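You operate a simulated robot arm through the tools that you are given. There is no shell and no other tool.

You are at the controls of a simulated robot arm. One attempt, no reset.

## Task
Sand block No 7, then block No 3, each on the disc whose load lies in its band.
Fine: the band is on the block's tag, the load on the disc's display; both end bright and back in their places; sand no other. Set down upright: what you pick out.

Only the result counts: the job must be done as asked and must still hold three seconds after the hand-in. Knocking over, shifting, dropping, spilling or breaking anything else fails it.

## Robot
A 7-joint arm with a two-finger parallel gripper, fixed in place. Base frame: the origin is at the foot of the arm, x ahead of it, y to its left, z up. Readings come in mm, rad, newtons and seconds.
With the tool pointing down near the work surface it reaches from about 420 to 900 mm from the base axis. Its first joint turns from -2.496 to 2.496 rad. Payload 3 kg.
Tool frame: the origin (TCP) lies between the finger pads and is the grasp point; the fingertips stand 30 mm ahead of it; z points along the fingers, y is the line along which they close. Largest opening 94 mm; finger width 28, thickness 10; the body of the gripper, 50 by 96 mm, starts 55 mm behind the TCP.
Orientation is told as [roll, pitch, yaw] about the base's x, y, z axes, in that order, counted from this pose: with the fingers straight down and closing along the base's y, the tool's x points along the base's -x, its y along +y and its z along -z.

## Interface
- The arm moves only by the tool nudge_tool. Its argument "steps" is a list of rows, each a list of 3 entries, a list of its own where there are three numbers: the shift along the tool's x, y, z in units of 500 mm (1.0 is 500 mm), then the turn, a rotation vector about the tool's x, y, z in units of 180 degrees (1.0 is 180 degrees), then the closure in counts, from 0 (fully open) to 255 (shut). In form: [[[tx, ty, tz], [wx, wy, wz], claw], ...]. A call has 1 to 20 rows; each row is the pose to reach, as a shift and turn from the pose commanded when the call began, along the tool's axes at that moment. A call with a number of a shift or a turn outside -1 to 1 is refused whole. Rows are played at 5 a second. More than 50 mm and 0.15 rad between two rows, or a gripper value outside its range, and nothing of the call is played. A pose out of reach is approached as far as the arm can. The call stops where the force on the tool passes 60 N (or 10 N more than at its start, if that is more) or the arm is blocked; 0.2 s more then pass. Each finger travels about 72 mm/s and halts on what it meets, pressing with about 38 N; the grip force reading is that of the motor and also rises with nothing between the fingers. The clock runs only during rows and for 0.2 s after the last one: add rows that repeat a pose to give the fingers time. The reply holds the time, the measured pose of the TCP, the force on the tool along the base axes, the opening and the grip force, in the units named above and with some noise, with the torque about the TCP (base axes, N m) and any sound that the robot's microphone picked up, and new pictures: "views" is both (left out), scene, wrist or none.
- Cameras (640 x 400 px; columns grow to the right, rows downward): "scene" is fixed at [391.3, 498.8, 1586]; the picture's right is [-0.09, -1.00, 0.00], its down [-0.97, 0.08, -0.24] and it looks along [0.24, -0.02, -0.97] (base axes); focal length 283 px, centre (320, 200). "wrist" rides on the gripper at [76, 14, -103] in the tool frame; the picture's right is [-0.18, 0.98, 0.00], its down [-0.75, -0.14, -0.64] and it looks along [-0.63, -0.12, 0.77] (tool axes); focal length 243 px, centre (320, 200). There is no depth. A picture from a camera that has moved, and an enlarged one, comes with that camera's place and axes in the base frame and with its lens. The place of the scene camera against the robot may be out by one fixed shift of up to 12 mm in any direction.
- enlarge(camera, box): a new picture of the part [left, top, right, bottom] of that camera's present view, enlarged. The clock stands still meanwhile.
- hand_in(): hands the job in; it is judged then, once.

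Nothing tells you positions but the pictures and the camera data. Unless the task says otherwise, let go and move clear before handing in.

The tools are called after ">>>" by a JSON object that holds its "api" and its "payload". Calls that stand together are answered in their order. nudge_tool: Moves the arm, as the interface text tells. Its arguments: {"type":"object","properties":{"steps":{"type":"array","items":{"type":"array"}},"views":{"type":"string","enum":["both","scene","wrist","none"]}},"required":["steps"]} The other tools are called the same way: enlarge (camera, box) takes an enlarged picture of a part of a camera's view; hand_in () hands the job in.

At the start:

```text
time_s: 0.0
ee_pos: [598.4, 251.6, 1170.0]
tcp_rot: [-0.001, 0.001, 0.001]
ft_force: [-1.1, -0.8, 0.6]
moment: [0.0, 0.0, -0.04]
opening: 93.8
gripper_force: 0.0
```

scene: 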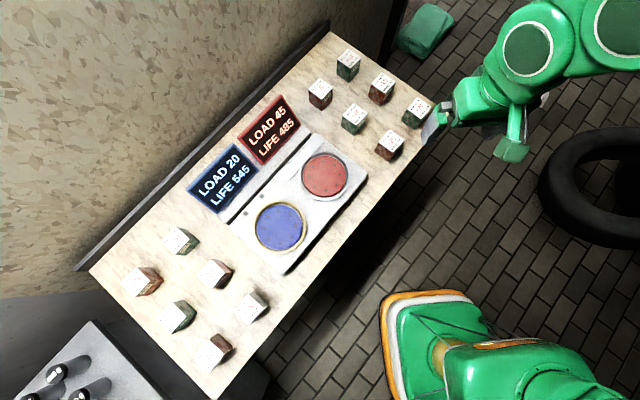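
wrist: 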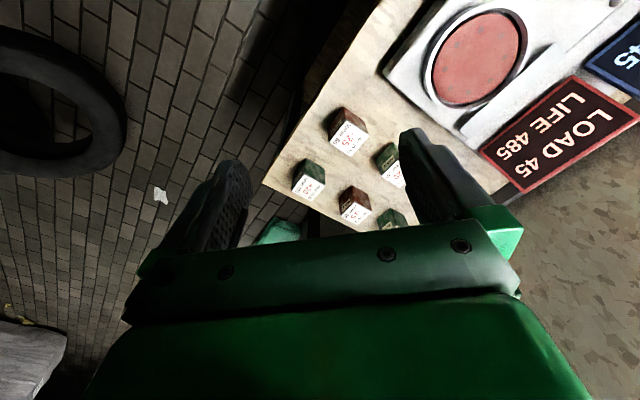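

I see a workbench with two discs (red with load 45, blue with load 20) and about a dozen tagged blocks in two groups. First I enlarge the pictures to read the tags.

>>> {"api": "enlarge", "payload": {"camera": "scene", "box": [290, 30, 450, 170]}}

>>> {"api": "enlarge", "payload": {"camera": "scene", "box": [110, 210, 290, 380]}}

>>> {"api": "enlarge", "payload": {"camera": "scene", "box": [170, 80, 370, 280]}}

>>> {"api": "enlarge", "payload": {"camera": "wrist", "box": [260, 80, 440, 240]}}

```text
2.86 times, centred on (370, 100) of scene
camera zoom: at [391.3, 498.8, 1586.0], right [-0.09, -1.0, 0.0], down [-0.97, 0.08, -0.24], along [0.24, -0.02, -0.97], focal length 809 px, centre (177, 486)
```

zoom: 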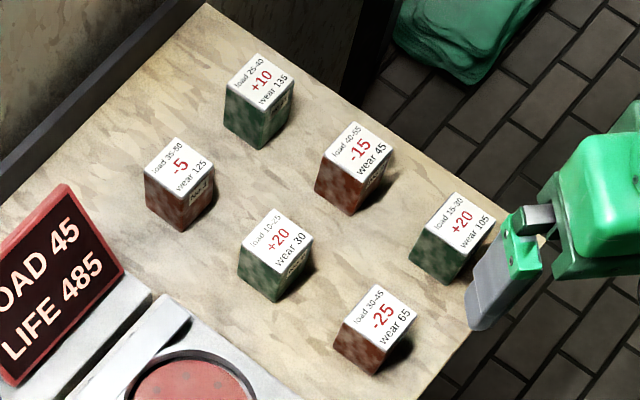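

```text
2.35 times, centred on (200, 295) of scene
camera zoom: at [391.3, 498.8, 1586.0], right [-0.09, -1.0, 0.0], down [-0.97, 0.08, -0.24], along [0.24, -0.02, -0.97], focal length 666 px, centre (602, -24)
```

zoom: 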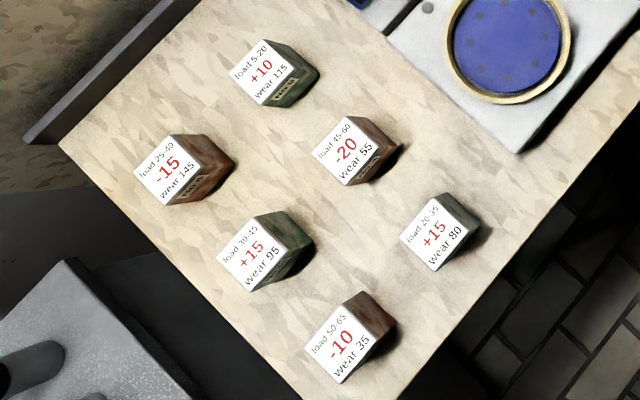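

```text
2.00 times, centred on (270, 180) of scene
camera zoom: at [391.3, 498.8, 1586.0], right [-0.09, -1.0, 0.0], down [-0.97, 0.08, -0.24], along [0.24, -0.02, -0.97], focal length 566 px, centre (420, 240)
```

zoom: 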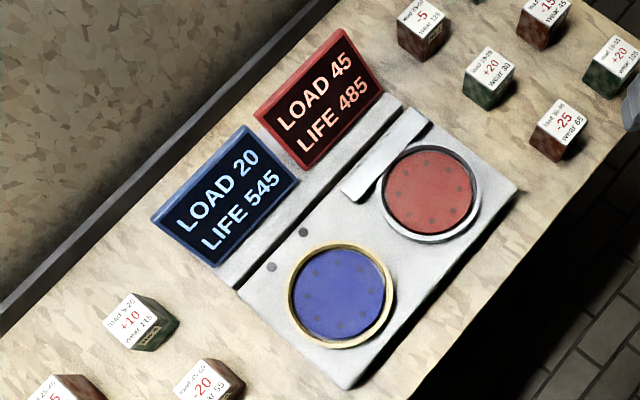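

```text
2.50 times, centred on (350, 160) of wrist
camera zoom: at [523.9, 264.3, 1273.1], right [0.18, 0.98, 0.0], down [0.75, -0.14, 0.64], along [0.63, -0.12, -0.77], focal length 606 px, centre (245, 300)
```

zoom: 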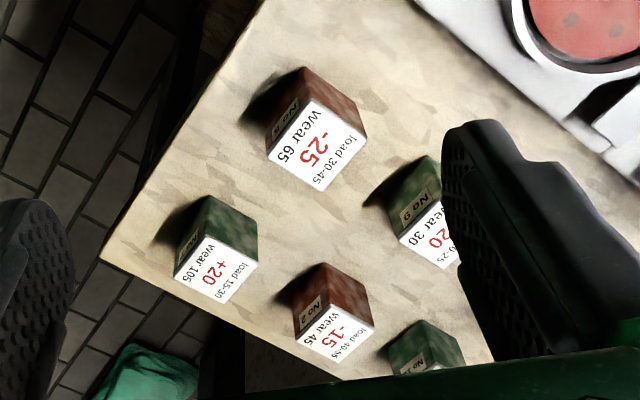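

Loads are 45 (red) and 20 (blue); tops show band, load change, wear. The block numbers are on the side labels, so I enlarge them as closely as the present views allow.

>>> {"api": "enlarge", "payload": {"camera": "wrist", "box": [320, 95, 380, 135]}}

>>> {"api": "enlarge", "payload": {"camera": "wrist", "box": [285, 150, 345, 190]}}

>>> {"api": "enlarge", "payload": {"camera": "wrist", "box": [335, 180, 435, 230]}}

>>> {"api": "enlarge", "payload": {"camera": "scene", "box": [120, 220, 240, 300]}}

>>> {"api": "enlarge", "payload": {"camera": "scene", "box": [300, 40, 400, 110]}}

>>> {"api": "enlarge", "payload": {"camera": "scene", "box": [160, 290, 280, 370]}}

```text
10.00 times, centred on (350, 115) of wrist
camera zoom: at [523.9, 264.3, 1273.1], right [0.18, 0.98, 0.0], down [0.75, -0.14, 0.64], along [0.63, -0.12, -0.77], focal length 2426 px, centre (20, 1050)
```

zoom: 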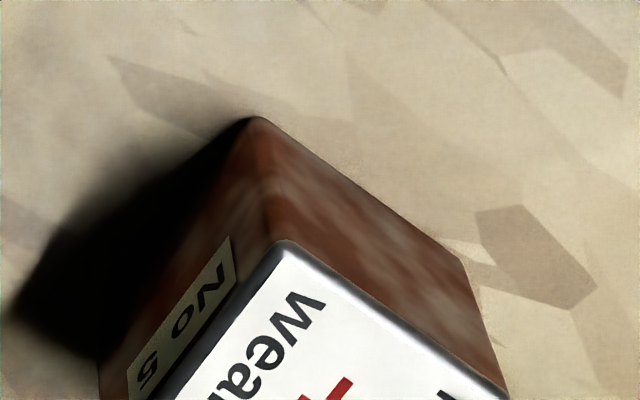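

```text
10.00 times, centred on (315, 170) of wrist
camera zoom: at [523.9, 264.3, 1273.1], right [0.18, 0.98, 0.0], down [0.75, -0.14, 0.64], along [0.63, -0.12, -0.77], focal length 2426 px, centre (370, 500)
```

zoom: 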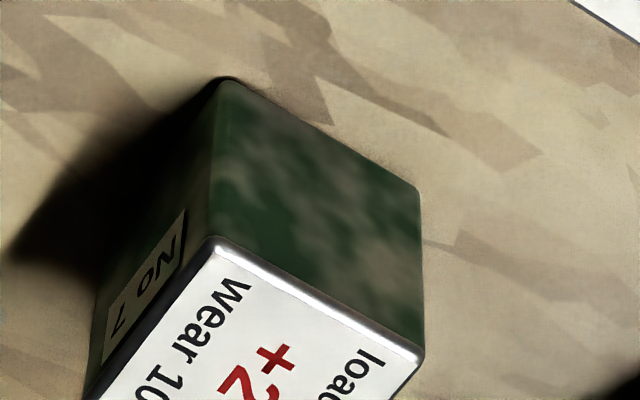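

```text
6.40 times, centred on (385, 205) of wrist
camera zoom: at [523.9, 264.3, 1273.1], right [0.18, 0.98, 0.0], down [0.75, -0.14, 0.64], along [0.63, -0.12, -0.77], focal length 1553 px, centre (-96, 168)
```

zoom: 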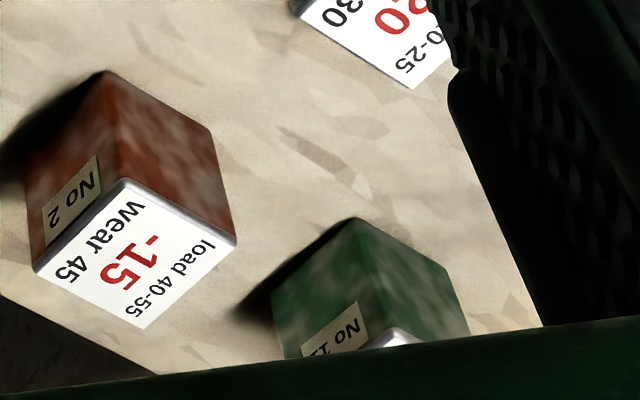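

```text
5.00 times, centred on (180, 260) of scene
camera zoom: at [391.3, 498.8, 1586.0], right [-0.09, -1.0, 0.0], down [-0.97, 0.08, -0.24], along [0.24, -0.02, -0.97], focal length 1416 px, centre (1020, -100)
```

zoom: 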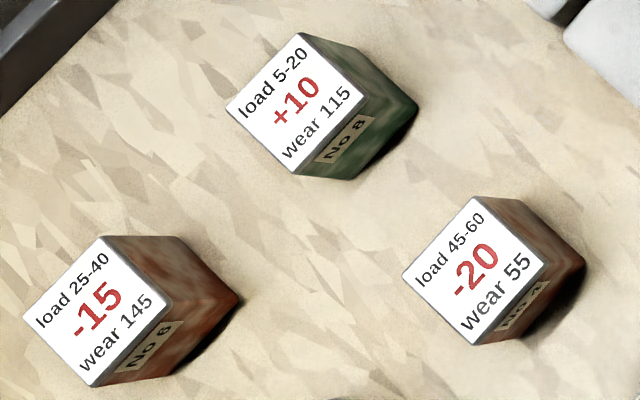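

```text
5.71 times, centred on (350, 75) of scene
camera zoom: at [391.3, 498.8, 1586.0], right [-0.09, -1.0, 0.0], down [-0.97, 0.08, -0.24], along [0.24, -0.02, -0.97], focal length 1618 px, centre (149, 914)
```

zoom: 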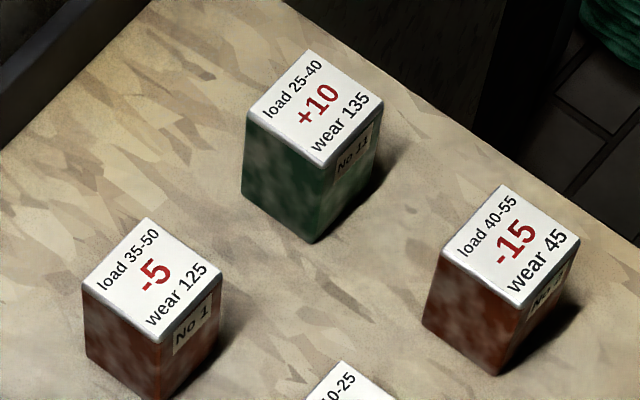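

```text
5.00 times, centred on (220, 330) of scene
camera zoom: at [391.3, 498.8, 1586.0], right [-0.09, -1.0, 0.0], down [-0.97, 0.08, -0.24], along [0.24, -0.02, -0.97], focal length 1416 px, centre (820, -450)
```

zoom: 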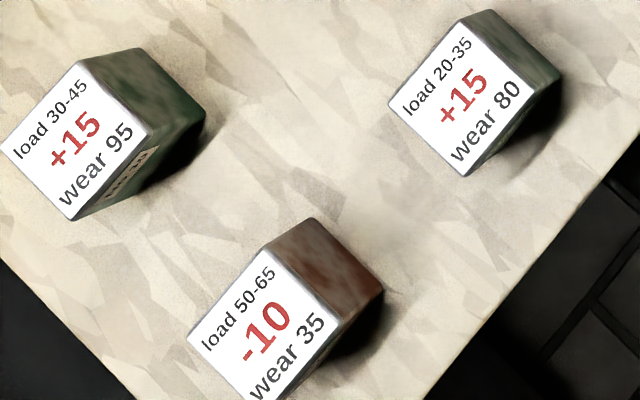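

Block No 7 is the green one at the far right (band 15–30, +20), with the label faces turned toward the robot. No 3 is not yet found, so I move the wrist camera over toward the left group to read those labels.

>>> {"api": "nudge_tool", "payload": {"steps": [[[0.069, 0.0476, 0.003], [0, 0, -0.018], 0], [[0.138, 0.0951, 0.006], [0, 0, -0.036], 0], [[0.207, 0.1427, 0.009], [0, 0, -0.054], 0], [[0.276, 0.1903, 0.011], [0, 0, -0.071], 0], [[0.345, 0.2379, 0.014], [0, 0, -0.089], 0], [[0.414, 0.2854, 0.017], [0, 0, -0.107], 0], [[0.483, 0.333, 0.02], [0, 0, -0.125], 0], [[0.552, 0.3806, 0.023], [0, 0, -0.143], 0], [[0.621, 0.4281, 0.026], [0, 0, -0.161], 0], [[0.69, 0.4757, 0.029], [0, 0, -0.179], 0], [[0.759, 0.5233, 0.031], [0, 0, -0.196], 0], [[0.828, 0.5709, 0.034], [0, 0, -0.214], 0], [[0.897, 0.6184, 0.037], [0, 0, -0.232], 0], [[0.966, 0.666, 0.04], [0, 0, -0.25], 0]]}}

```text
time_s: 3.0
ee_pos: [130.5, 582.4, 1152.7]
tcp_rot: [0.033, 0.021, 0.755]
ft_force: [-0.8, -0.1, -1.8]
moment: [0.01, -0.07, 0.02]
opening: 94.0
gripper_force: 0.1
camera wrist: at [70.6, 538.2, 1257.2], right [-0.54, 0.84, 0.03], down [0.67, 0.41, 0.62], along [0.51, 0.35, -0.78], focal length 243 px, centre (320, 200)
```

scene: 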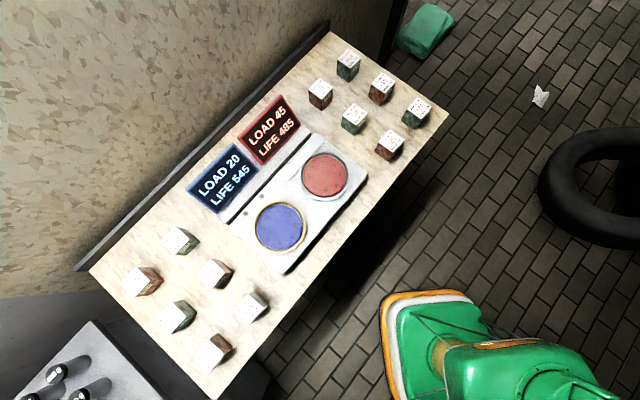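
wrist: 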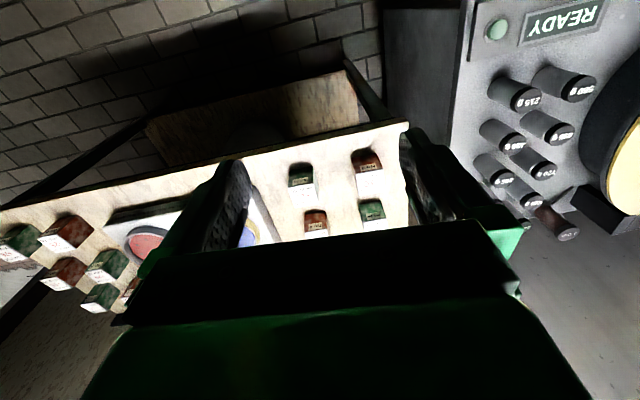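

The view is upside down and the left group's labels are now facing the wrist camera. I enlarge those labels.

>>> {"api": "enlarge", "payload": {"camera": "wrist", "box": [270, 140, 400, 240]}}

>>> {"api": "enlarge", "payload": {"camera": "wrist", "box": [440, 0, 640, 240]}}

>>> {"api": "enlarge", "payload": {"camera": "wrist", "box": [0, 200, 180, 320]}}

```text
4.00 times, centred on (335, 190) of wrist
camera zoom: at [70.6, 538.2, 1257.2], right [-0.54, 0.84, 0.03], down [0.67, 0.41, 0.62], along [0.51, 0.35, -0.78], focal length 970 px, centre (260, 240)
```

zoom: 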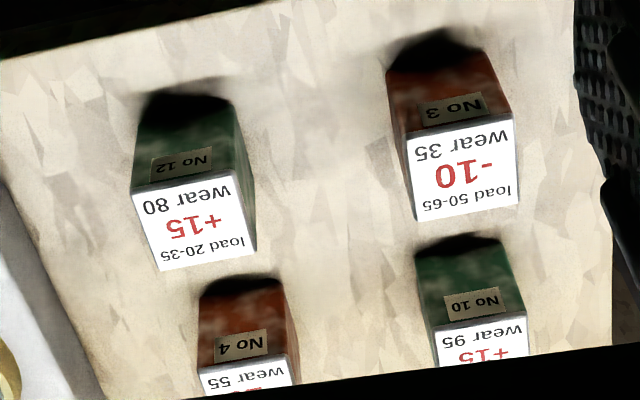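

```text
1.67 times, centred on (540, 120) of wrist
camera zoom: at [70.6, 538.2, 1257.2], right [-0.54, 0.84, 0.03], down [0.67, 0.41, 0.62], along [0.51, 0.35, -0.78], focal length 404 px, centre (-47, 333)
```

zoom: 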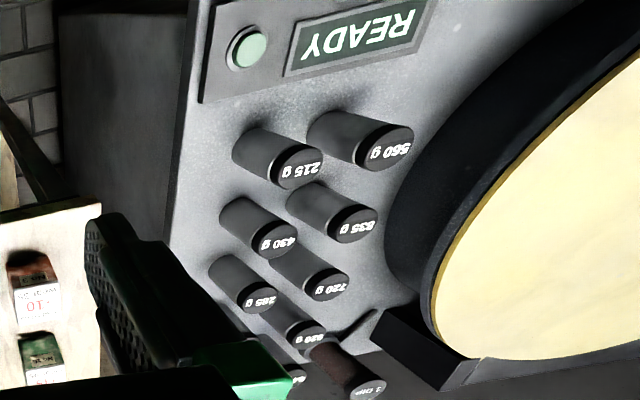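

```text
3.33 times, centred on (90, 260) of wrist
camera zoom: at [70.6, 538.2, 1257.2], right [-0.54, 0.84, 0.03], down [0.67, 0.41, 0.62], along [0.51, 0.35, -0.78], focal length 809 px, centre (1087, 0)
```

zoom: 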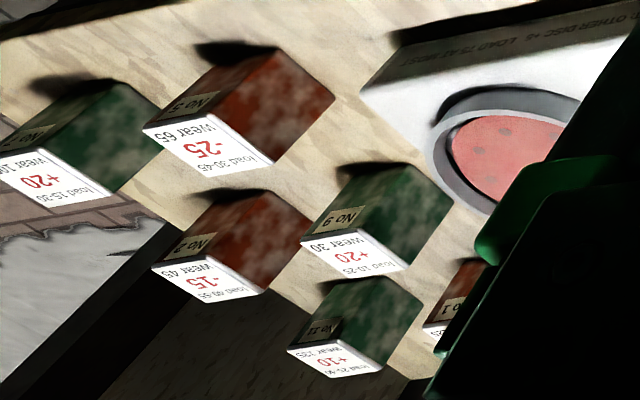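

I found No 3: red-brown, band 50–65, −10, at the near left corner; the machine front carries a rule ("OTHER DISC +5 LOAD 75 AT MOST"). I move the camera in front of the machine to read that text in full.

>>> {"api": "nudge_tool", "payload": {"steps": [[[0.005, -0.084, 0.007], [0, 0, 0], 0], [[0.01, -0.168, 0.015], [0, 0, 0], 0], [[0.015, -0.251, 0.022], [0, 0, 0], 0], [[0.02, -0.335, 0.029], [0, 0, 0], 0], [[0.025, -0.419, 0.037], [0, 0, 0], 0], [[0.03, -0.503, 0.044], [0, 0, 0], 0], [[0.035, -0.586, 0.051], [0, 0, 0], 0], [[0.04, -0.67, 0.059], [0, 0, 0], 0], [[0.045, -0.754, 0.066], [0, 0, 0], 0], [[0.045, -0.754, 0.066], [0, 0, 0], 0], [[0.045, -0.754, 0.066], [0, 0, 0], 0], [[0.045, -0.754, 0.066], [0, 0, 0], 0]], "views": "wrist"}}

```text
time_s: 5.6
ee_pos: [366.7, 303.5, 1117.3]
tcp_rot: [0.0, 0.001, 0.785]
ft_force: [0.8, 0.8, -0.7]
moment: [0.02, -0.01, -0.02]
opening: 93.9
gripper_force: 0.1
camera wrist: at [304.3, 258.9, 1220.1], right [-0.56, 0.83, 0.0], down [0.63, 0.43, 0.64], along [0.53, 0.36, -0.77], focal length 243 px, centre (320, 200)
```

wrist: 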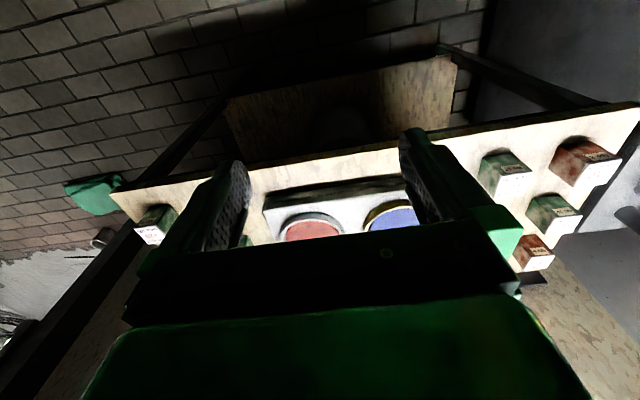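

The machine is between the fingers; I enlarge its front to read it.

>>> {"api": "enlarge", "payload": {"camera": "wrist", "box": [250, 160, 430, 260]}}

>>> {"api": "enlarge", "payload": {"camera": "wrist", "box": [260, 170, 340, 220]}}

>>> {"api": "enlarge", "payload": {"camera": "wrist", "box": [330, 165, 410, 215]}}

>>> {"api": "enlarge", "payload": {"camera": "scene", "box": [180, 90, 300, 220]}}

>>> {"api": "enlarge", "payload": {"camera": "scene", "box": [225, 130, 375, 280]}}

```text
3.56 times, centred on (340, 210) of wrist
camera zoom: at [304.3, 258.9, 1220.1], right [-0.56, 0.83, 0.0], down [0.63, 0.43, 0.64], along [0.53, 0.36, -0.77], focal length 863 px, centre (249, 164)
```

zoom: 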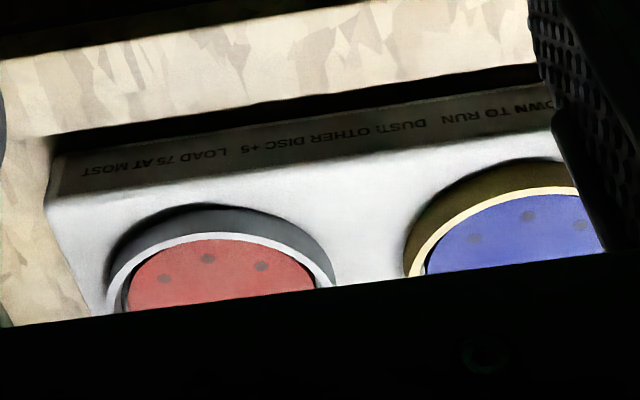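

```text
8.00 times, centred on (300, 195) of wrist
camera zoom: at [304.3, 258.9, 1220.1], right [-0.56, 0.83, 0.0], down [0.63, 0.43, 0.64], along [0.53, 0.36, -0.77], focal length 1941 px, centre (480, 240)
```

zoom: 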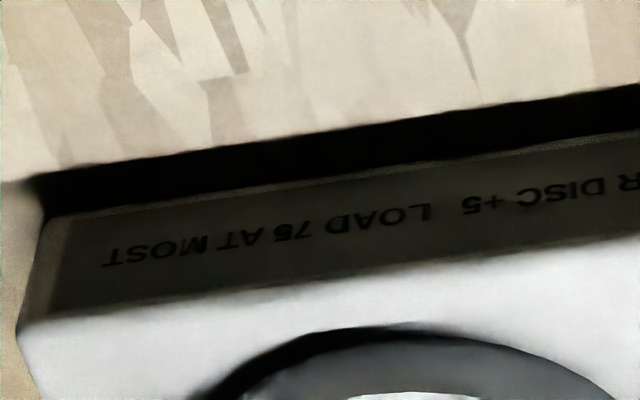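

```text
8.00 times, centred on (370, 190) of wrist
camera zoom: at [304.3, 258.9, 1220.1], right [-0.56, 0.83, 0.0], down [0.63, 0.43, 0.64], along [0.53, 0.36, -0.77], focal length 1941 px, centre (-80, 280)
```

zoom: 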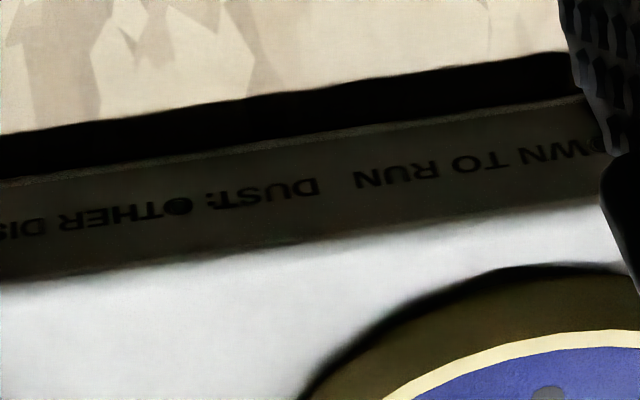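

```text
3.08 times, centred on (240, 155) of scene
camera zoom: at [391.3, 498.8, 1586.0], right [-0.09, -1.0, 0.0], down [-0.97, 0.08, -0.24], along [0.24, -0.02, -0.97], focal length 871 px, centre (566, 338)
```

zoom: 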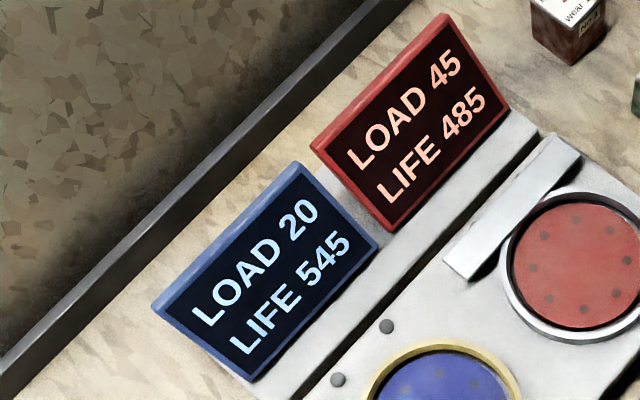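

```text
2.67 times, centred on (300, 205) of scene
camera zoom: at [391.3, 498.8, 1586.0], right [-0.09, -1.0, 0.0], down [-0.97, 0.08, -0.24], along [0.24, -0.02, -0.97], focal length 755 px, centre (373, 187)
```

zoom: 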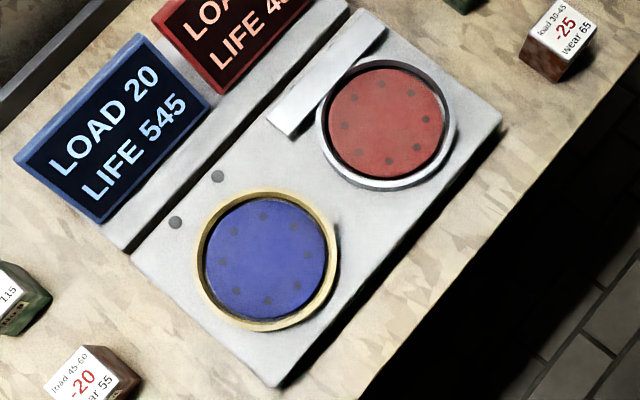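

The front text reads "… DOWN TO RUN / DUST: OTHER DISC +5 / LOAD 75 AT MOST"; the first word is behind the finger. I slide sideways to read it and see the bar by the red disc better.

>>> {"api": "nudge_tool", "payload": {"steps": [[[-0.02, 0.07, 0], [0, 0, 0], 0], [[-0.04, 0.15, 0], [0, 0, 0], 0], [[-0.06, 0.23, 0], [0, 0, 0], 0], [[-0.06, 0.23, 0], [0, 0, 0], 0], [[-0.06, 0.23, 0], [0, 0, 0], 0]], "views": "wrist"}}

>>> {"api": "enlarge", "payload": {"camera": "wrist", "box": [250, 140, 430, 240]}}

```text
time_s: 6.8
ee_pos: [310.3, 401.1, 1110.9]
tcp_rot: [0.037, 0.017, 0.766]
ft_force: [0.1, 0.2, 0.5]
moment: [0.02, 0.01, -0.02]
opening: 94.1
gripper_force: 0.0
camera wrist: at [250.6, 356.9, 1215.8], right [-0.55, 0.84, 0.03], down [0.66, 0.41, 0.62], along [0.51, 0.36, -0.78], focal length 243 px, centre (320, 200)
```

wrist: 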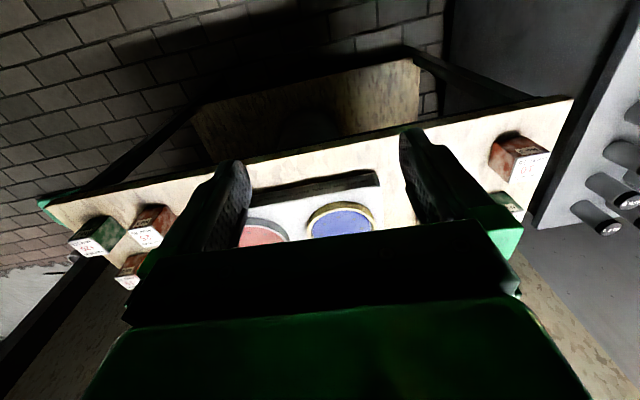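

```text
3.56 times, centred on (340, 190) of wrist
camera zoom: at [250.6, 356.9, 1215.8], right [-0.55, 0.84, 0.03], down [0.66, 0.41, 0.62], along [0.51, 0.36, -0.78], focal length 863 px, centre (249, 236)
```

zoom: 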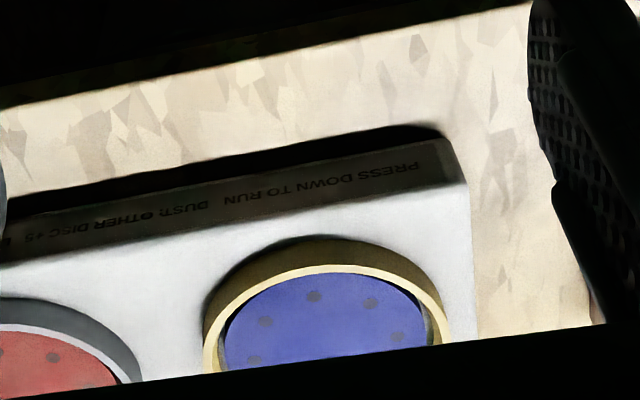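

The front says "PRESS DOWN TO RUN – DUST: OTHER DISC +5 – LOAD 75 AT MOST". So No 7 goes on blue (20 → 40, red becomes 50), then No 3 on red (50 lies in 50–65). Next I look at the machine from above.

>>> {"api": "nudge_tool", "payload": {"steps": [[[-0.07, -0.035, -0.011], [0, 0, 0], 0], [[-0.141, -0.07, -0.022], [0, 0, 0], 0], [[-0.211, -0.105, -0.033], [0, 0, 0], 0], [[-0.282, -0.14, -0.044], [0, 0, 0], 0], [[-0.352, -0.175, -0.055], [0, 0, 0], 0], [[-0.423, -0.21, -0.066], [0, 0, 0], 0], [[-0.423, -0.21, -0.066], [0, 0, 0], 0], [[-0.423, -0.21, -0.066], [0, 0, 0], 0], [[-0.423, -0.21, -0.066], [0, 0, 0], 0]], "views": "wrist"}}

>>> {"api": "enlarge", "payload": {"camera": "wrist", "box": [230, 20, 430, 220]}}

```text
time_s: 8.8
ee_pos: [531.9, 479.9, 1150.2]
tcp_rot: [0.0, 0.0, 0.786]
ft_force: [0.2, 0.1, -0.2]
moment: [-0.01, 0.0, 0.03]
opening: 94.2
gripper_force: 0.2
camera wrist: at [468.7, 434.7, 1252.8], right [-0.56, 0.83, 0.0], down [0.63, 0.43, 0.64], along [0.53, 0.36, -0.77], focal length 243 px, centre (320, 200)
```

wrist: 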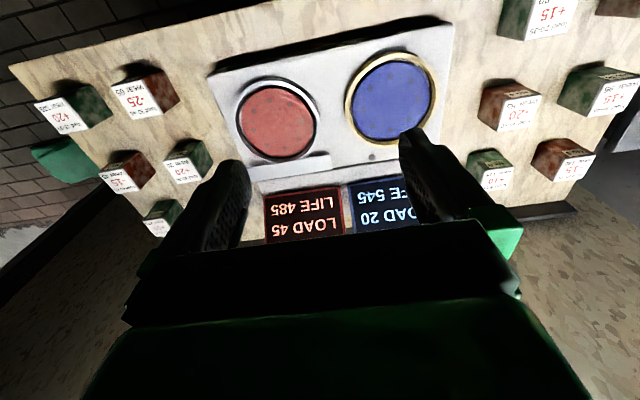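

```text
2.00 times, centred on (330, 120) of wrist
camera zoom: at [468.7, 434.7, 1252.8], right [-0.56, 0.83, 0.0], down [0.63, 0.43, 0.64], along [0.53, 0.36, -0.77], focal length 485 px, centre (300, 360)
```

zoom: 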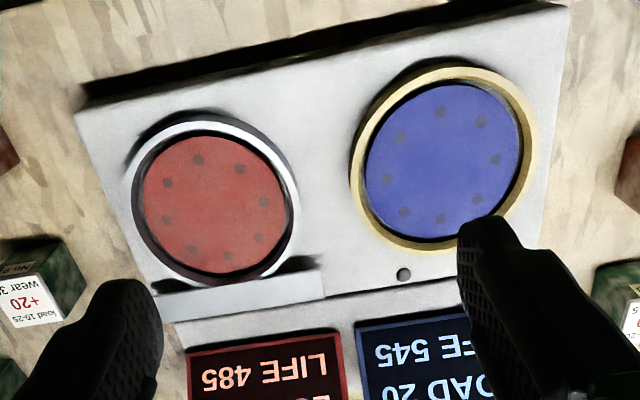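

The whole machine and both groups are visible from here. I enlarge the targets to measure them.

>>> {"api": "enlarge", "payload": {"camera": "wrist", "box": [20, 50, 220, 190]}}

>>> {"api": "enlarge", "payload": {"camera": "wrist", "box": [205, 70, 335, 200]}}

>>> {"api": "enlarge", "payload": {"camera": "wrist", "box": [330, 35, 450, 165]}}

```text
2.86 times, centred on (120, 120) of wrist
camera zoom: at [468.7, 434.7, 1252.8], right [-0.56, 0.83, 0.0], down [0.63, 0.43, 0.64], along [0.53, 0.36, -0.77], focal length 693 px, centre (891, 429)
```

zoom: 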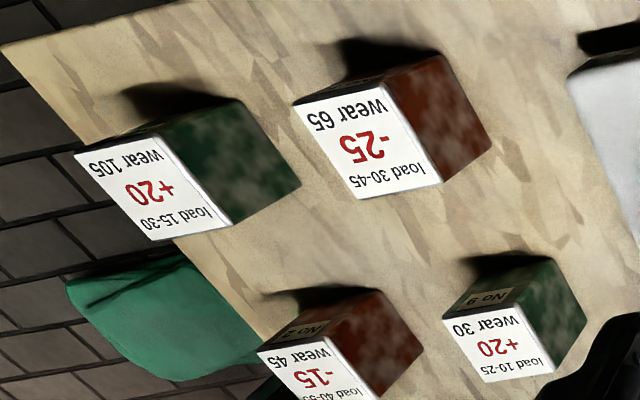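

```text
3.08 times, centred on (270, 135) of wrist
camera zoom: at [468.7, 434.7, 1252.8], right [-0.56, 0.83, 0.0], down [0.63, 0.43, 0.64], along [0.53, 0.36, -0.77], focal length 746 px, centre (474, 400)
```

zoom: 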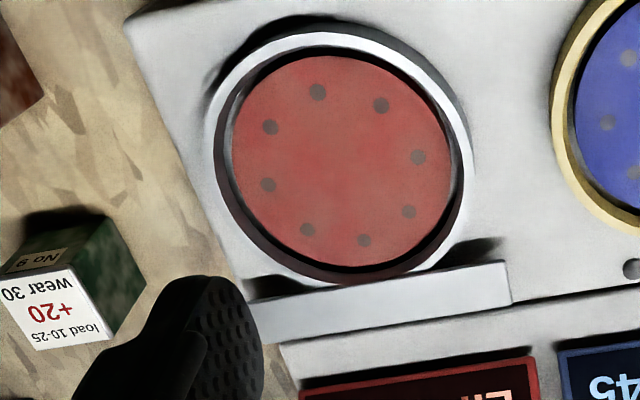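

```text
3.08 times, centred on (390, 100) of wrist
camera zoom: at [468.7, 434.7, 1252.8], right [-0.56, 0.83, 0.0], down [0.63, 0.43, 0.64], along [0.53, 0.36, -0.77], focal length 746 px, centre (105, 508)
```

zoom: 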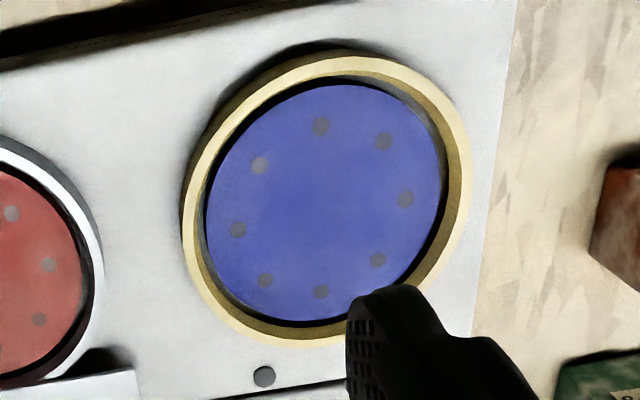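

From two wrist views I take No 7's top centre at about (807, 187, 884) and the red disc at about (627, 465, 897). I move to hover above No 7 for a closer look.

>>> {"api": "nudge_tool", "payload": {"steps": [[[0.002, -0.081, 0.03], [0, 0, 0], 0], [[0.004, -0.161, 0.06], [0, 0, 0], 0], [[0.006, -0.242, 0.09], [0, 0, 0], 0], [[0.008, -0.322, 0.12], [0, 0, 0], 0], [[0.011, -0.403, 0.15], [0, 0, 0], 0], [[0.013, -0.484, 0.18], [0, 0, 0], 0], [[0.015, -0.564, 0.21], [0, 0, 0], 0], [[0.017, -0.645, 0.24], [0, 0, 0], 0], [[0.019, -0.725, 0.27], [0, 0, 0], 0], [[0.021, -0.806, 0.3], [0, 0, 0], 0], [[0.021, -0.806, 0.3], [0, 0, 0], 0], [[0.021, -0.806, 0.3], [0, 0, 0], 0], [[0.021, -0.806, 0.3], [0, 0, 0], 0]], "views": "both"}}

>>> {"api": "enlarge", "payload": {"camera": "wrist", "box": [230, 0, 430, 200]}}

```text
time_s: 11.6
ee_pos: [806.2, 187.8, 999.0]
tcp_rot: [0.0, 0.0, 0.785]
ft_force: [0.1, -0.6, -0.6]
moment: [0.01, -0.02, -0.02]
opening: 94.0
gripper_force: 0.2
camera wrist: at [743.6, 143.1, 1102.2], right [-0.56, 0.83, 0.0], down [0.63, 0.43, 0.64], along [0.53, 0.36, -0.77], focal length 243 px, centre (320, 200)
```

scene: 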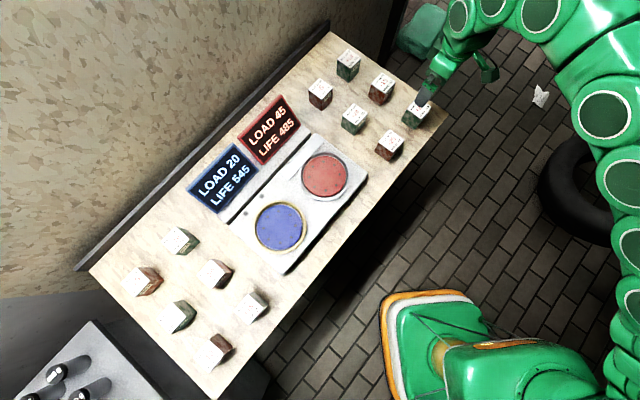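
wrist: 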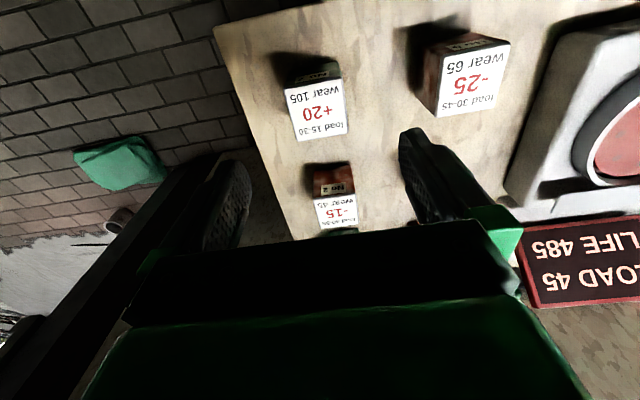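

```text
2.00 times, centred on (330, 100) of wrist
camera zoom: at [743.6, 143.1, 1102.2], right [-0.56, 0.83, 0.0], down [0.63, 0.43, 0.64], along [0.53, 0.36, -0.77], focal length 485 px, centre (300, 400)
```

zoom: 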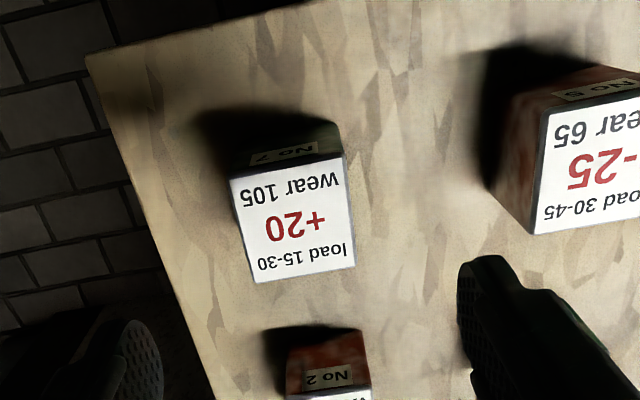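

No 7 is seen upright and aligned with the gripper at yaw 45°, centred close to (811, 188). I go lower over it to refine.

>>> {"api": "nudge_tool", "payload": {"steps": [[[-0.003, -0.002, 0.04], [0, 0, 0], 0], [[-0.006, -0.0046, 0.08], [0, 0, 0], 0], [[-0.006, -0.0046, 0.12], [0, 0, 0], 0], [[-0.006, -0.0046, 0.12], [0, 0, 0], 0], [[-0.006, -0.0046, 0.12], [0, 0, 0], 0], [[-0.006, -0.0046, 0.12], [0, 0, 0], 0]], "views": "wrist"}}

>>> {"api": "enlarge", "payload": {"camera": "wrist", "box": [220, 0, 420, 200]}}

```text
time_s: 13.0
ee_pos: [810.7, 188.7, 938.4]
tcp_rot: [0.0, -0.001, 0.787]
ft_force: [0.0, 0.0, -0.3]
moment: [0.0, 0.05, 0.0]
opening: 93.7
gripper_force: 0.0
camera wrist: at [748.6, 143.4, 1041.3], right [-0.56, 0.83, 0.0], down [0.63, 0.43, 0.64], along [0.53, 0.36, -0.77], focal length 243 px, centre (320, 200)
```

wrist: 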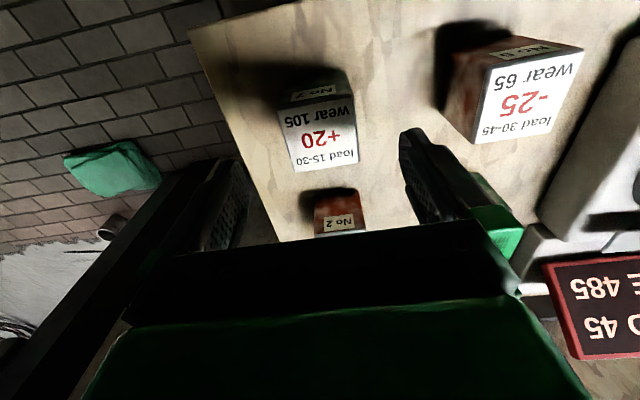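

```text
2.00 times, centred on (320, 100) of wrist
camera zoom: at [748.6, 143.4, 1041.3], right [-0.56, 0.83, 0.0], down [0.63, 0.43, 0.64], along [0.53, 0.36, -0.77], focal length 485 px, centre (320, 400)
```

zoom: 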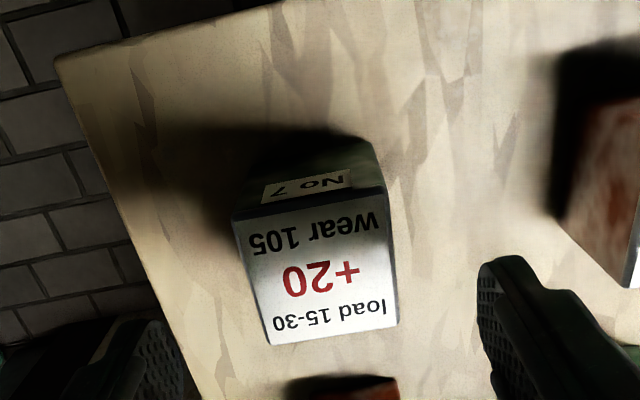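

No 7's top is near (813, 188, 881), about a 50 mm cube, so I centre on it and descend with open fingers to about 10 mm below its top face... stopping with fingertips clear of the table.

>>> {"api": "nudge_tool", "payload": {"steps": [[[-0.0026, -0.004, 0.0], [0, 0, 0], 0], [[-0.0026, -0.004, 0.04], [0, 0, 0], 0], [[-0.0026, -0.004, 0.08], [0, 0, 0], 0], [[-0.0026, -0.004, 0.11], [0, 0, 0], 0], [[-0.0026, -0.004, 0.138], [0, 0, 0], 0], [[-0.0026, -0.004, 0.138], [0, 0, 0], 0], [[-0.0026, -0.004, 0.138], [0, 0, 0], 0]], "views": "both"}}

>>> {"api": "enlarge", "payload": {"camera": "wrist", "box": [220, 60, 420, 240]}}

>>> {"api": "enlarge", "payload": {"camera": "scene", "box": [370, 70, 470, 150]}}

```text
time_s: 14.6
ee_pos: [815.1, 188.8, 871.0]
tcp_rot: [0.0, -0.001, 0.786]
ft_force: [-1.1, -0.1, -0.5]
moment: [0.0, 0.02, 0.0]
opening: 94.1
gripper_force: 0.0
camera wrist: at [751.6, 142.9, 973.1], right [-0.56, 0.83, 0.0], down [0.63, 0.43, 0.64], along [0.53, 0.36, -0.77], focal length 243 px, centre (320, 200)
```

scene: 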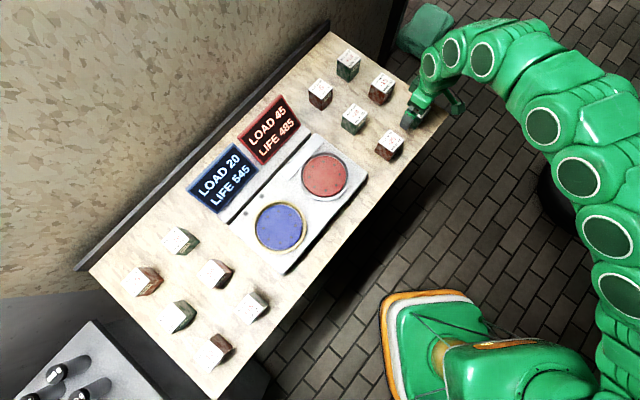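
wrist: 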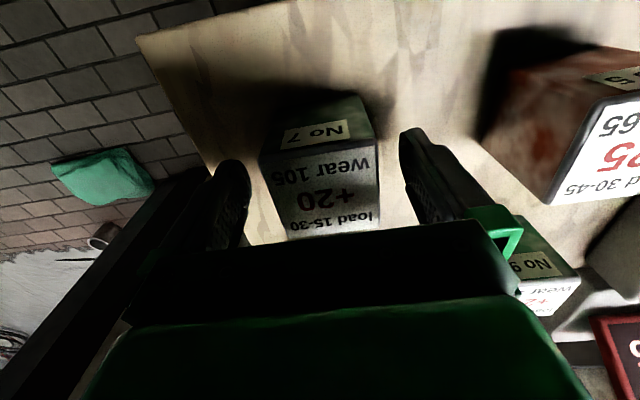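

```text
2.22 times, centred on (320, 150) of wrist
camera zoom: at [751.6, 142.9, 973.1], right [-0.56, 0.83, 0.0], down [0.63, 0.43, 0.64], along [0.53, 0.36, -0.77], focal length 539 px, centre (320, 311)
```

zoom: 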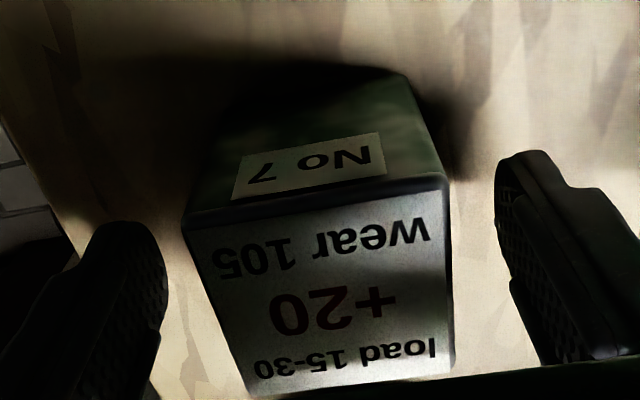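

```text
5.00 times, centred on (420, 110) of scene
camera zoom: at [391.3, 498.8, 1586.0], right [-0.09, -1.0, 0.0], down [-0.97, 0.08, -0.24], along [0.24, -0.02, -0.97], focal length 1416 px, centre (-180, 650)
```

zoom: 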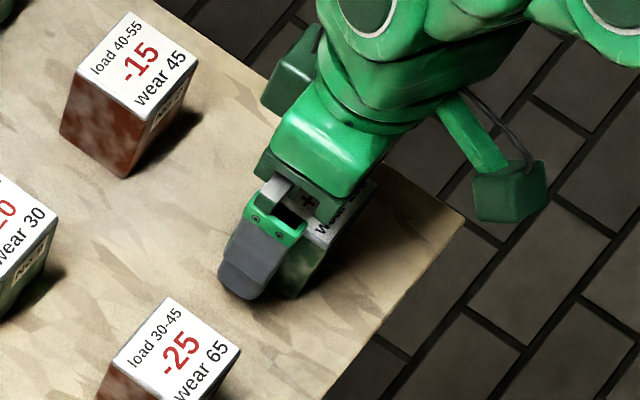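

The fingers straddle No 7, which sits about 3 mm off along both tool axes. I centre on it and close.

>>> {"api": "nudge_tool", "payload": {"steps": [[[0.0068, 0.0067, 0], [0, 0, 0], 0], [[0.0068, 0.0067, 0], [0, 0, 0], 0], [[0.0068, 0.0067, 0], [0, 0, 0], 0], [[0.0068, 0.0067, 0], [0, 0, 0], 100], [[0.0068, 0.0067, 0], [0, 0, 0], 255], [[0.0068, 0.0067, 0], [0, 0, 0], 255], [[0.0068, 0.0067, 0], [0, 0, 0], 255], [[0.0068, 0.0067, 0], [0, 0, 0], 255], [[0.0068, 0.0067, 0], [0, 0, 0], 255]], "views": "wrist"}}

>>> {"api": "enlarge", "payload": {"camera": "wrist", "box": [220, 60, 420, 240]}}

```text
time_s: 16.6
ee_pos: [810.1, 187.9, 871.8]
tcp_rot: [-0.001, 0.001, 0.785]
ft_force: [1.5, -1.0, 2.7]
moment: [0.05, 0.08, 0.0]
opening: 56.1
gripper_force: 38.1
camera wrist: at [746.4, 142.8, 973.5], right [-0.56, 0.83, 0.0], down [0.63, 0.43, 0.64], along [0.53, 0.36, -0.77], focal length 243 px, centre (320, 200)
```

wrist: 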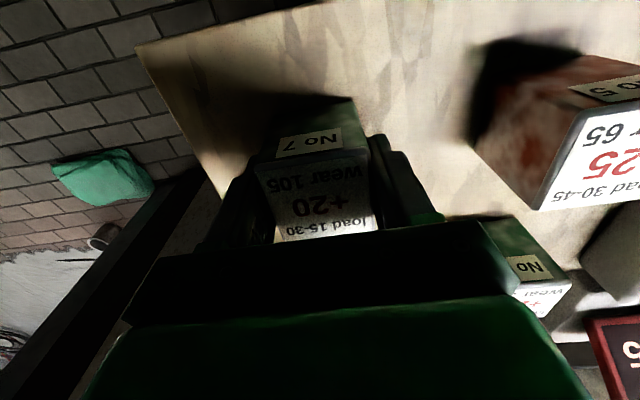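

```text
2.22 times, centred on (320, 150) of wrist
camera zoom: at [746.4, 142.8, 973.5], right [-0.56, 0.83, 0.0], down [0.63, 0.43, 0.64], along [0.53, 0.36, -0.77], focal length 539 px, centre (320, 311)
```

zoom: 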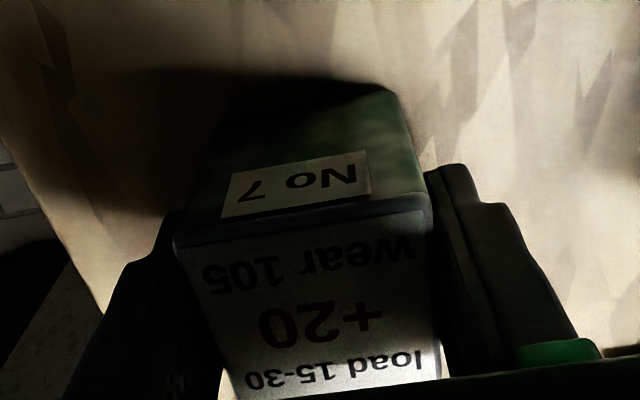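

Gripped at 56 mm with 38 N. I lift No 7 straight up.

>>> {"api": "nudge_tool", "payload": {"steps": [[[0, 0, -0.02], [0, 0, 0], 255], [[0, 0, -0.08], [0, 0, 0], 255], [[0, 0, -0.16], [0, 0, 0], 255], [[0, 0, -0.25], [0, 0, 0], 255], [[0, 0, -0.34], [0, 0, 0], 255], [[0, 0, -0.418], [0, 0, 0], 255], [[0, 0, -0.418], [0, 0, 0], 255], [[0, 0, -0.418], [0, 0, 0], 255]], "views": "both"}}

```text
time_s: 18.4
ee_pos: [807.7, 185.9, 1081.1]
tcp_rot: [0.0, 0.001, 0.786]
ft_force: [-0.3, 0.3, -4.6]
moment: [0.01, -0.03, 0.02]
opening: 56.3
gripper_force: 37.7
camera wrist: at [745.8, 141.4, 1183.6], right [-0.56, 0.83, 0.0], down [0.63, 0.43, 0.64], along [0.53, 0.36, -0.77], focal length 243 px, centre (320, 200)
```

scene: 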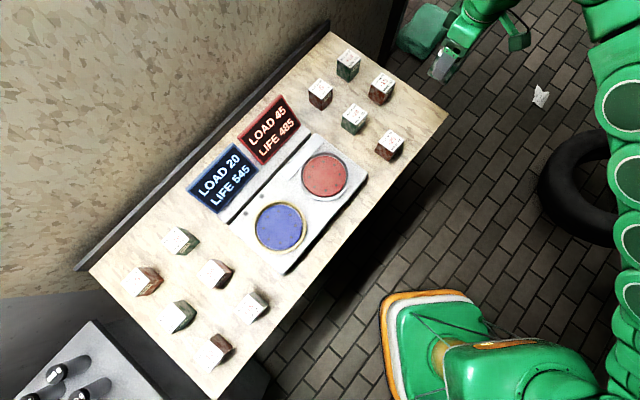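
wrist: 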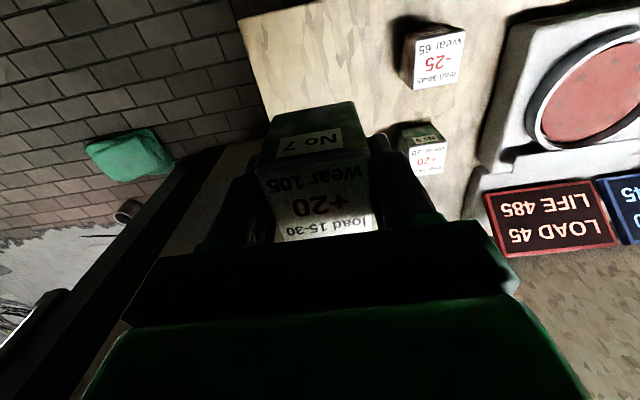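

No 7 is held (about 0.45 kg). I carry it at this height to above the blue disc.

>>> {"api": "nudge_tool", "payload": {"steps": [[[-0.011, 0.0825, 0], [0, 0, 0], 255], [[-0.022, 0.165, 0], [0, 0, 0], 255], [[-0.033, 0.2475, 0], [0, 0, 0], 255], [[-0.044, 0.33, 0], [0, 0, 0], 255], [[-0.055, 0.4125, 0], [0, 0, 0], 255], [[-0.066, 0.495, 0], [0, 0, 0], 255], [[-0.076, 0.5775, 0], [0, 0, 0], 255], [[-0.087, 0.66, 0], [0, 0, 0], 255], [[-0.098, 0.7425, 0], [0, 0, 0], 255], [[-0.109, 0.825, 0], [0, 0, 0], 255], [[-0.12, 0.9075, 0], [0, 0, 0], 255], [[-0.131, 0.99, 0], [0, 0, 0], 255], [[-0.131, 0.99, 0], [0, 0, 0], 255], [[-0.131, 0.99, 0], [0, 0, 0], 255], [[-0.131, 0.99, 0], [0, 0, 0], 255]], "views": "both"}}

>>> {"api": "enlarge", "payload": {"camera": "wrist", "box": [200, 20, 440, 230]}}

>>> {"api": "enlarge", "payload": {"camera": "scene", "box": [180, 80, 380, 280]}}

```text
time_s: 21.6
ee_pos: [506.5, 583.4, 1078.9]
tcp_rot: [0.0, 0.0, 0.786]
ft_force: [0.7, 0.5, -4.7]
moment: [0.0, 0.03, -0.01]
opening: 56.1
gripper_force: 38.1
camera wrist: at [443.2, 539.2, 1182.4], right [-0.56, 0.83, 0.0], down [0.63, 0.43, 0.64], along [0.53, 0.36, -0.77], focal length 243 px, centre (320, 200)
```

scene: 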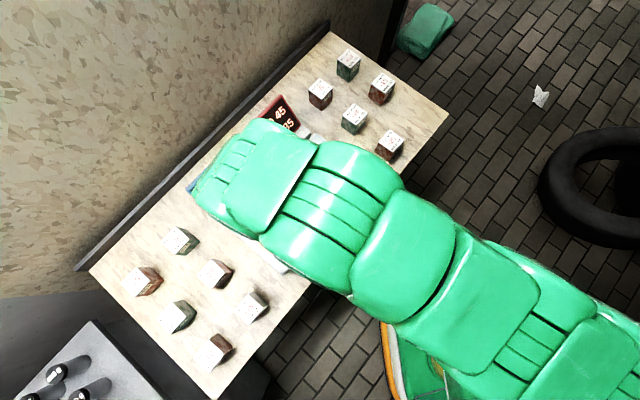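
wrist: 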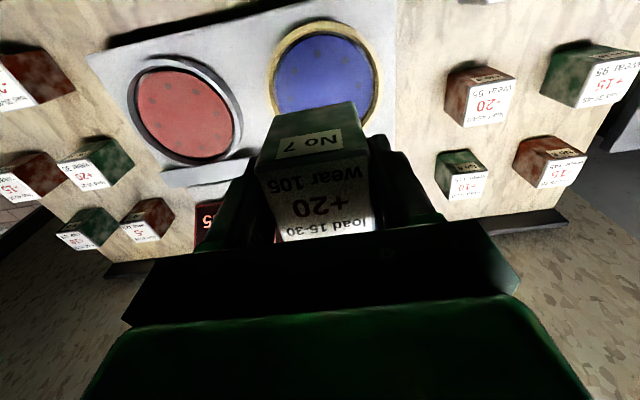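

```text
1.90 times, centred on (320, 125) of wrist
camera zoom: at [443.2, 539.2, 1182.4], right [-0.56, 0.83, 0.0], down [0.63, 0.43, 0.64], along [0.53, 0.36, -0.77], focal length 462 px, centre (320, 343)
```

zoom: 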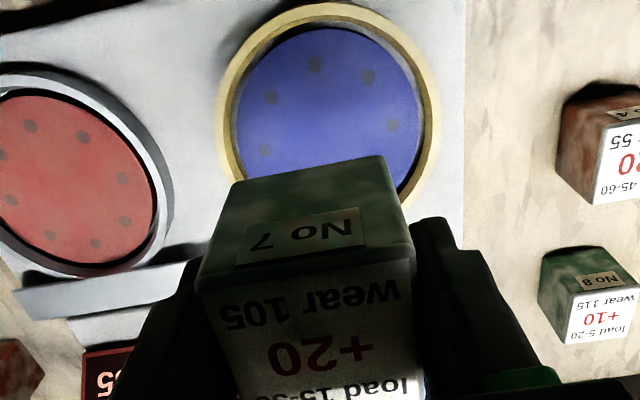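

```text
2.00 times, centred on (280, 180) of scene
camera zoom: at [391.3, 498.8, 1586.0], right [-0.09, -1.0, 0.0], down [-0.97, 0.08, -0.24], along [0.24, -0.02, -0.97], focal length 566 px, centre (400, 240)
```

zoom: 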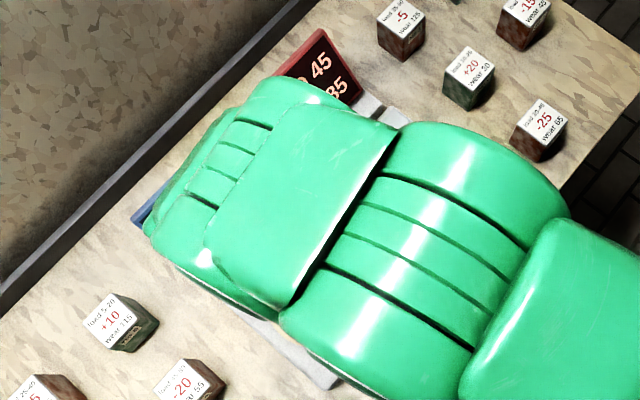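

No 7 hangs over the blue disc, about 5 mm off along the tool's y. I correct that, come down partway, and look again.

>>> {"api": "nudge_tool", "payload": {"steps": [[[0.002, 0.01, 0.05], [0, 0, 0], 255], [[0.002, 0.01, 0.11], [0, 0, 0], 255], [[0.002, 0.01, 0.17], [0, 0, 0], 255], [[0.002, 0.01, 0.21], [0, 0, 0], 255], [[0.002, 0.01, 0.21], [0, 0, 0], 255], [[0.002, 0.01, 0.21], [0, 0, 0], 255]], "views": "wrist"}}

>>> {"api": "enlarge", "payload": {"camera": "wrist", "box": [200, 0, 440, 230]}}

```text
time_s: 23.0
ee_pos: [503.0, 585.3, 975.3]
tcp_rot: [0.0, 0.0, 0.786]
ft_force: [0.3, -0.3, -4.6]
moment: [0.02, 0.01, 0.02]
opening: 56.0
gripper_force: 37.6
camera wrist: at [439.7, 540.5, 1078.5], right [-0.56, 0.83, 0.0], down [0.63, 0.43, 0.64], along [0.53, 0.36, -0.77], focal length 243 px, centre (320, 200)
```

wrist: 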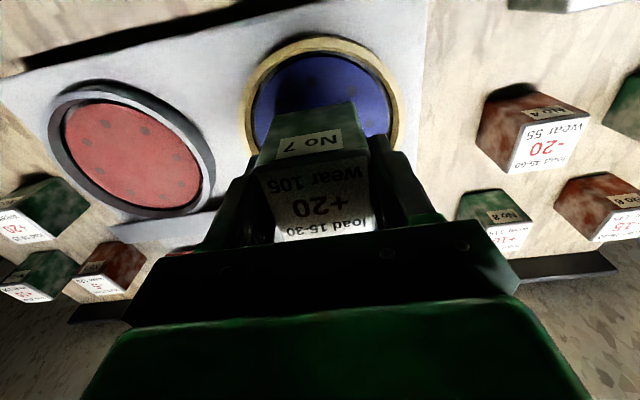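

```text
1.74 times, centred on (320, 115) of wrist
camera zoom: at [439.7, 540.5, 1078.5], right [-0.56, 0.83, 0.0], down [0.63, 0.43, 0.64], along [0.53, 0.36, -0.77], focal length 422 px, centre (320, 348)
```

zoom: 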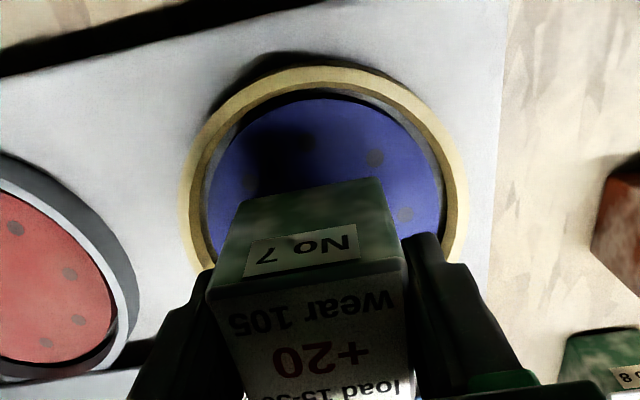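

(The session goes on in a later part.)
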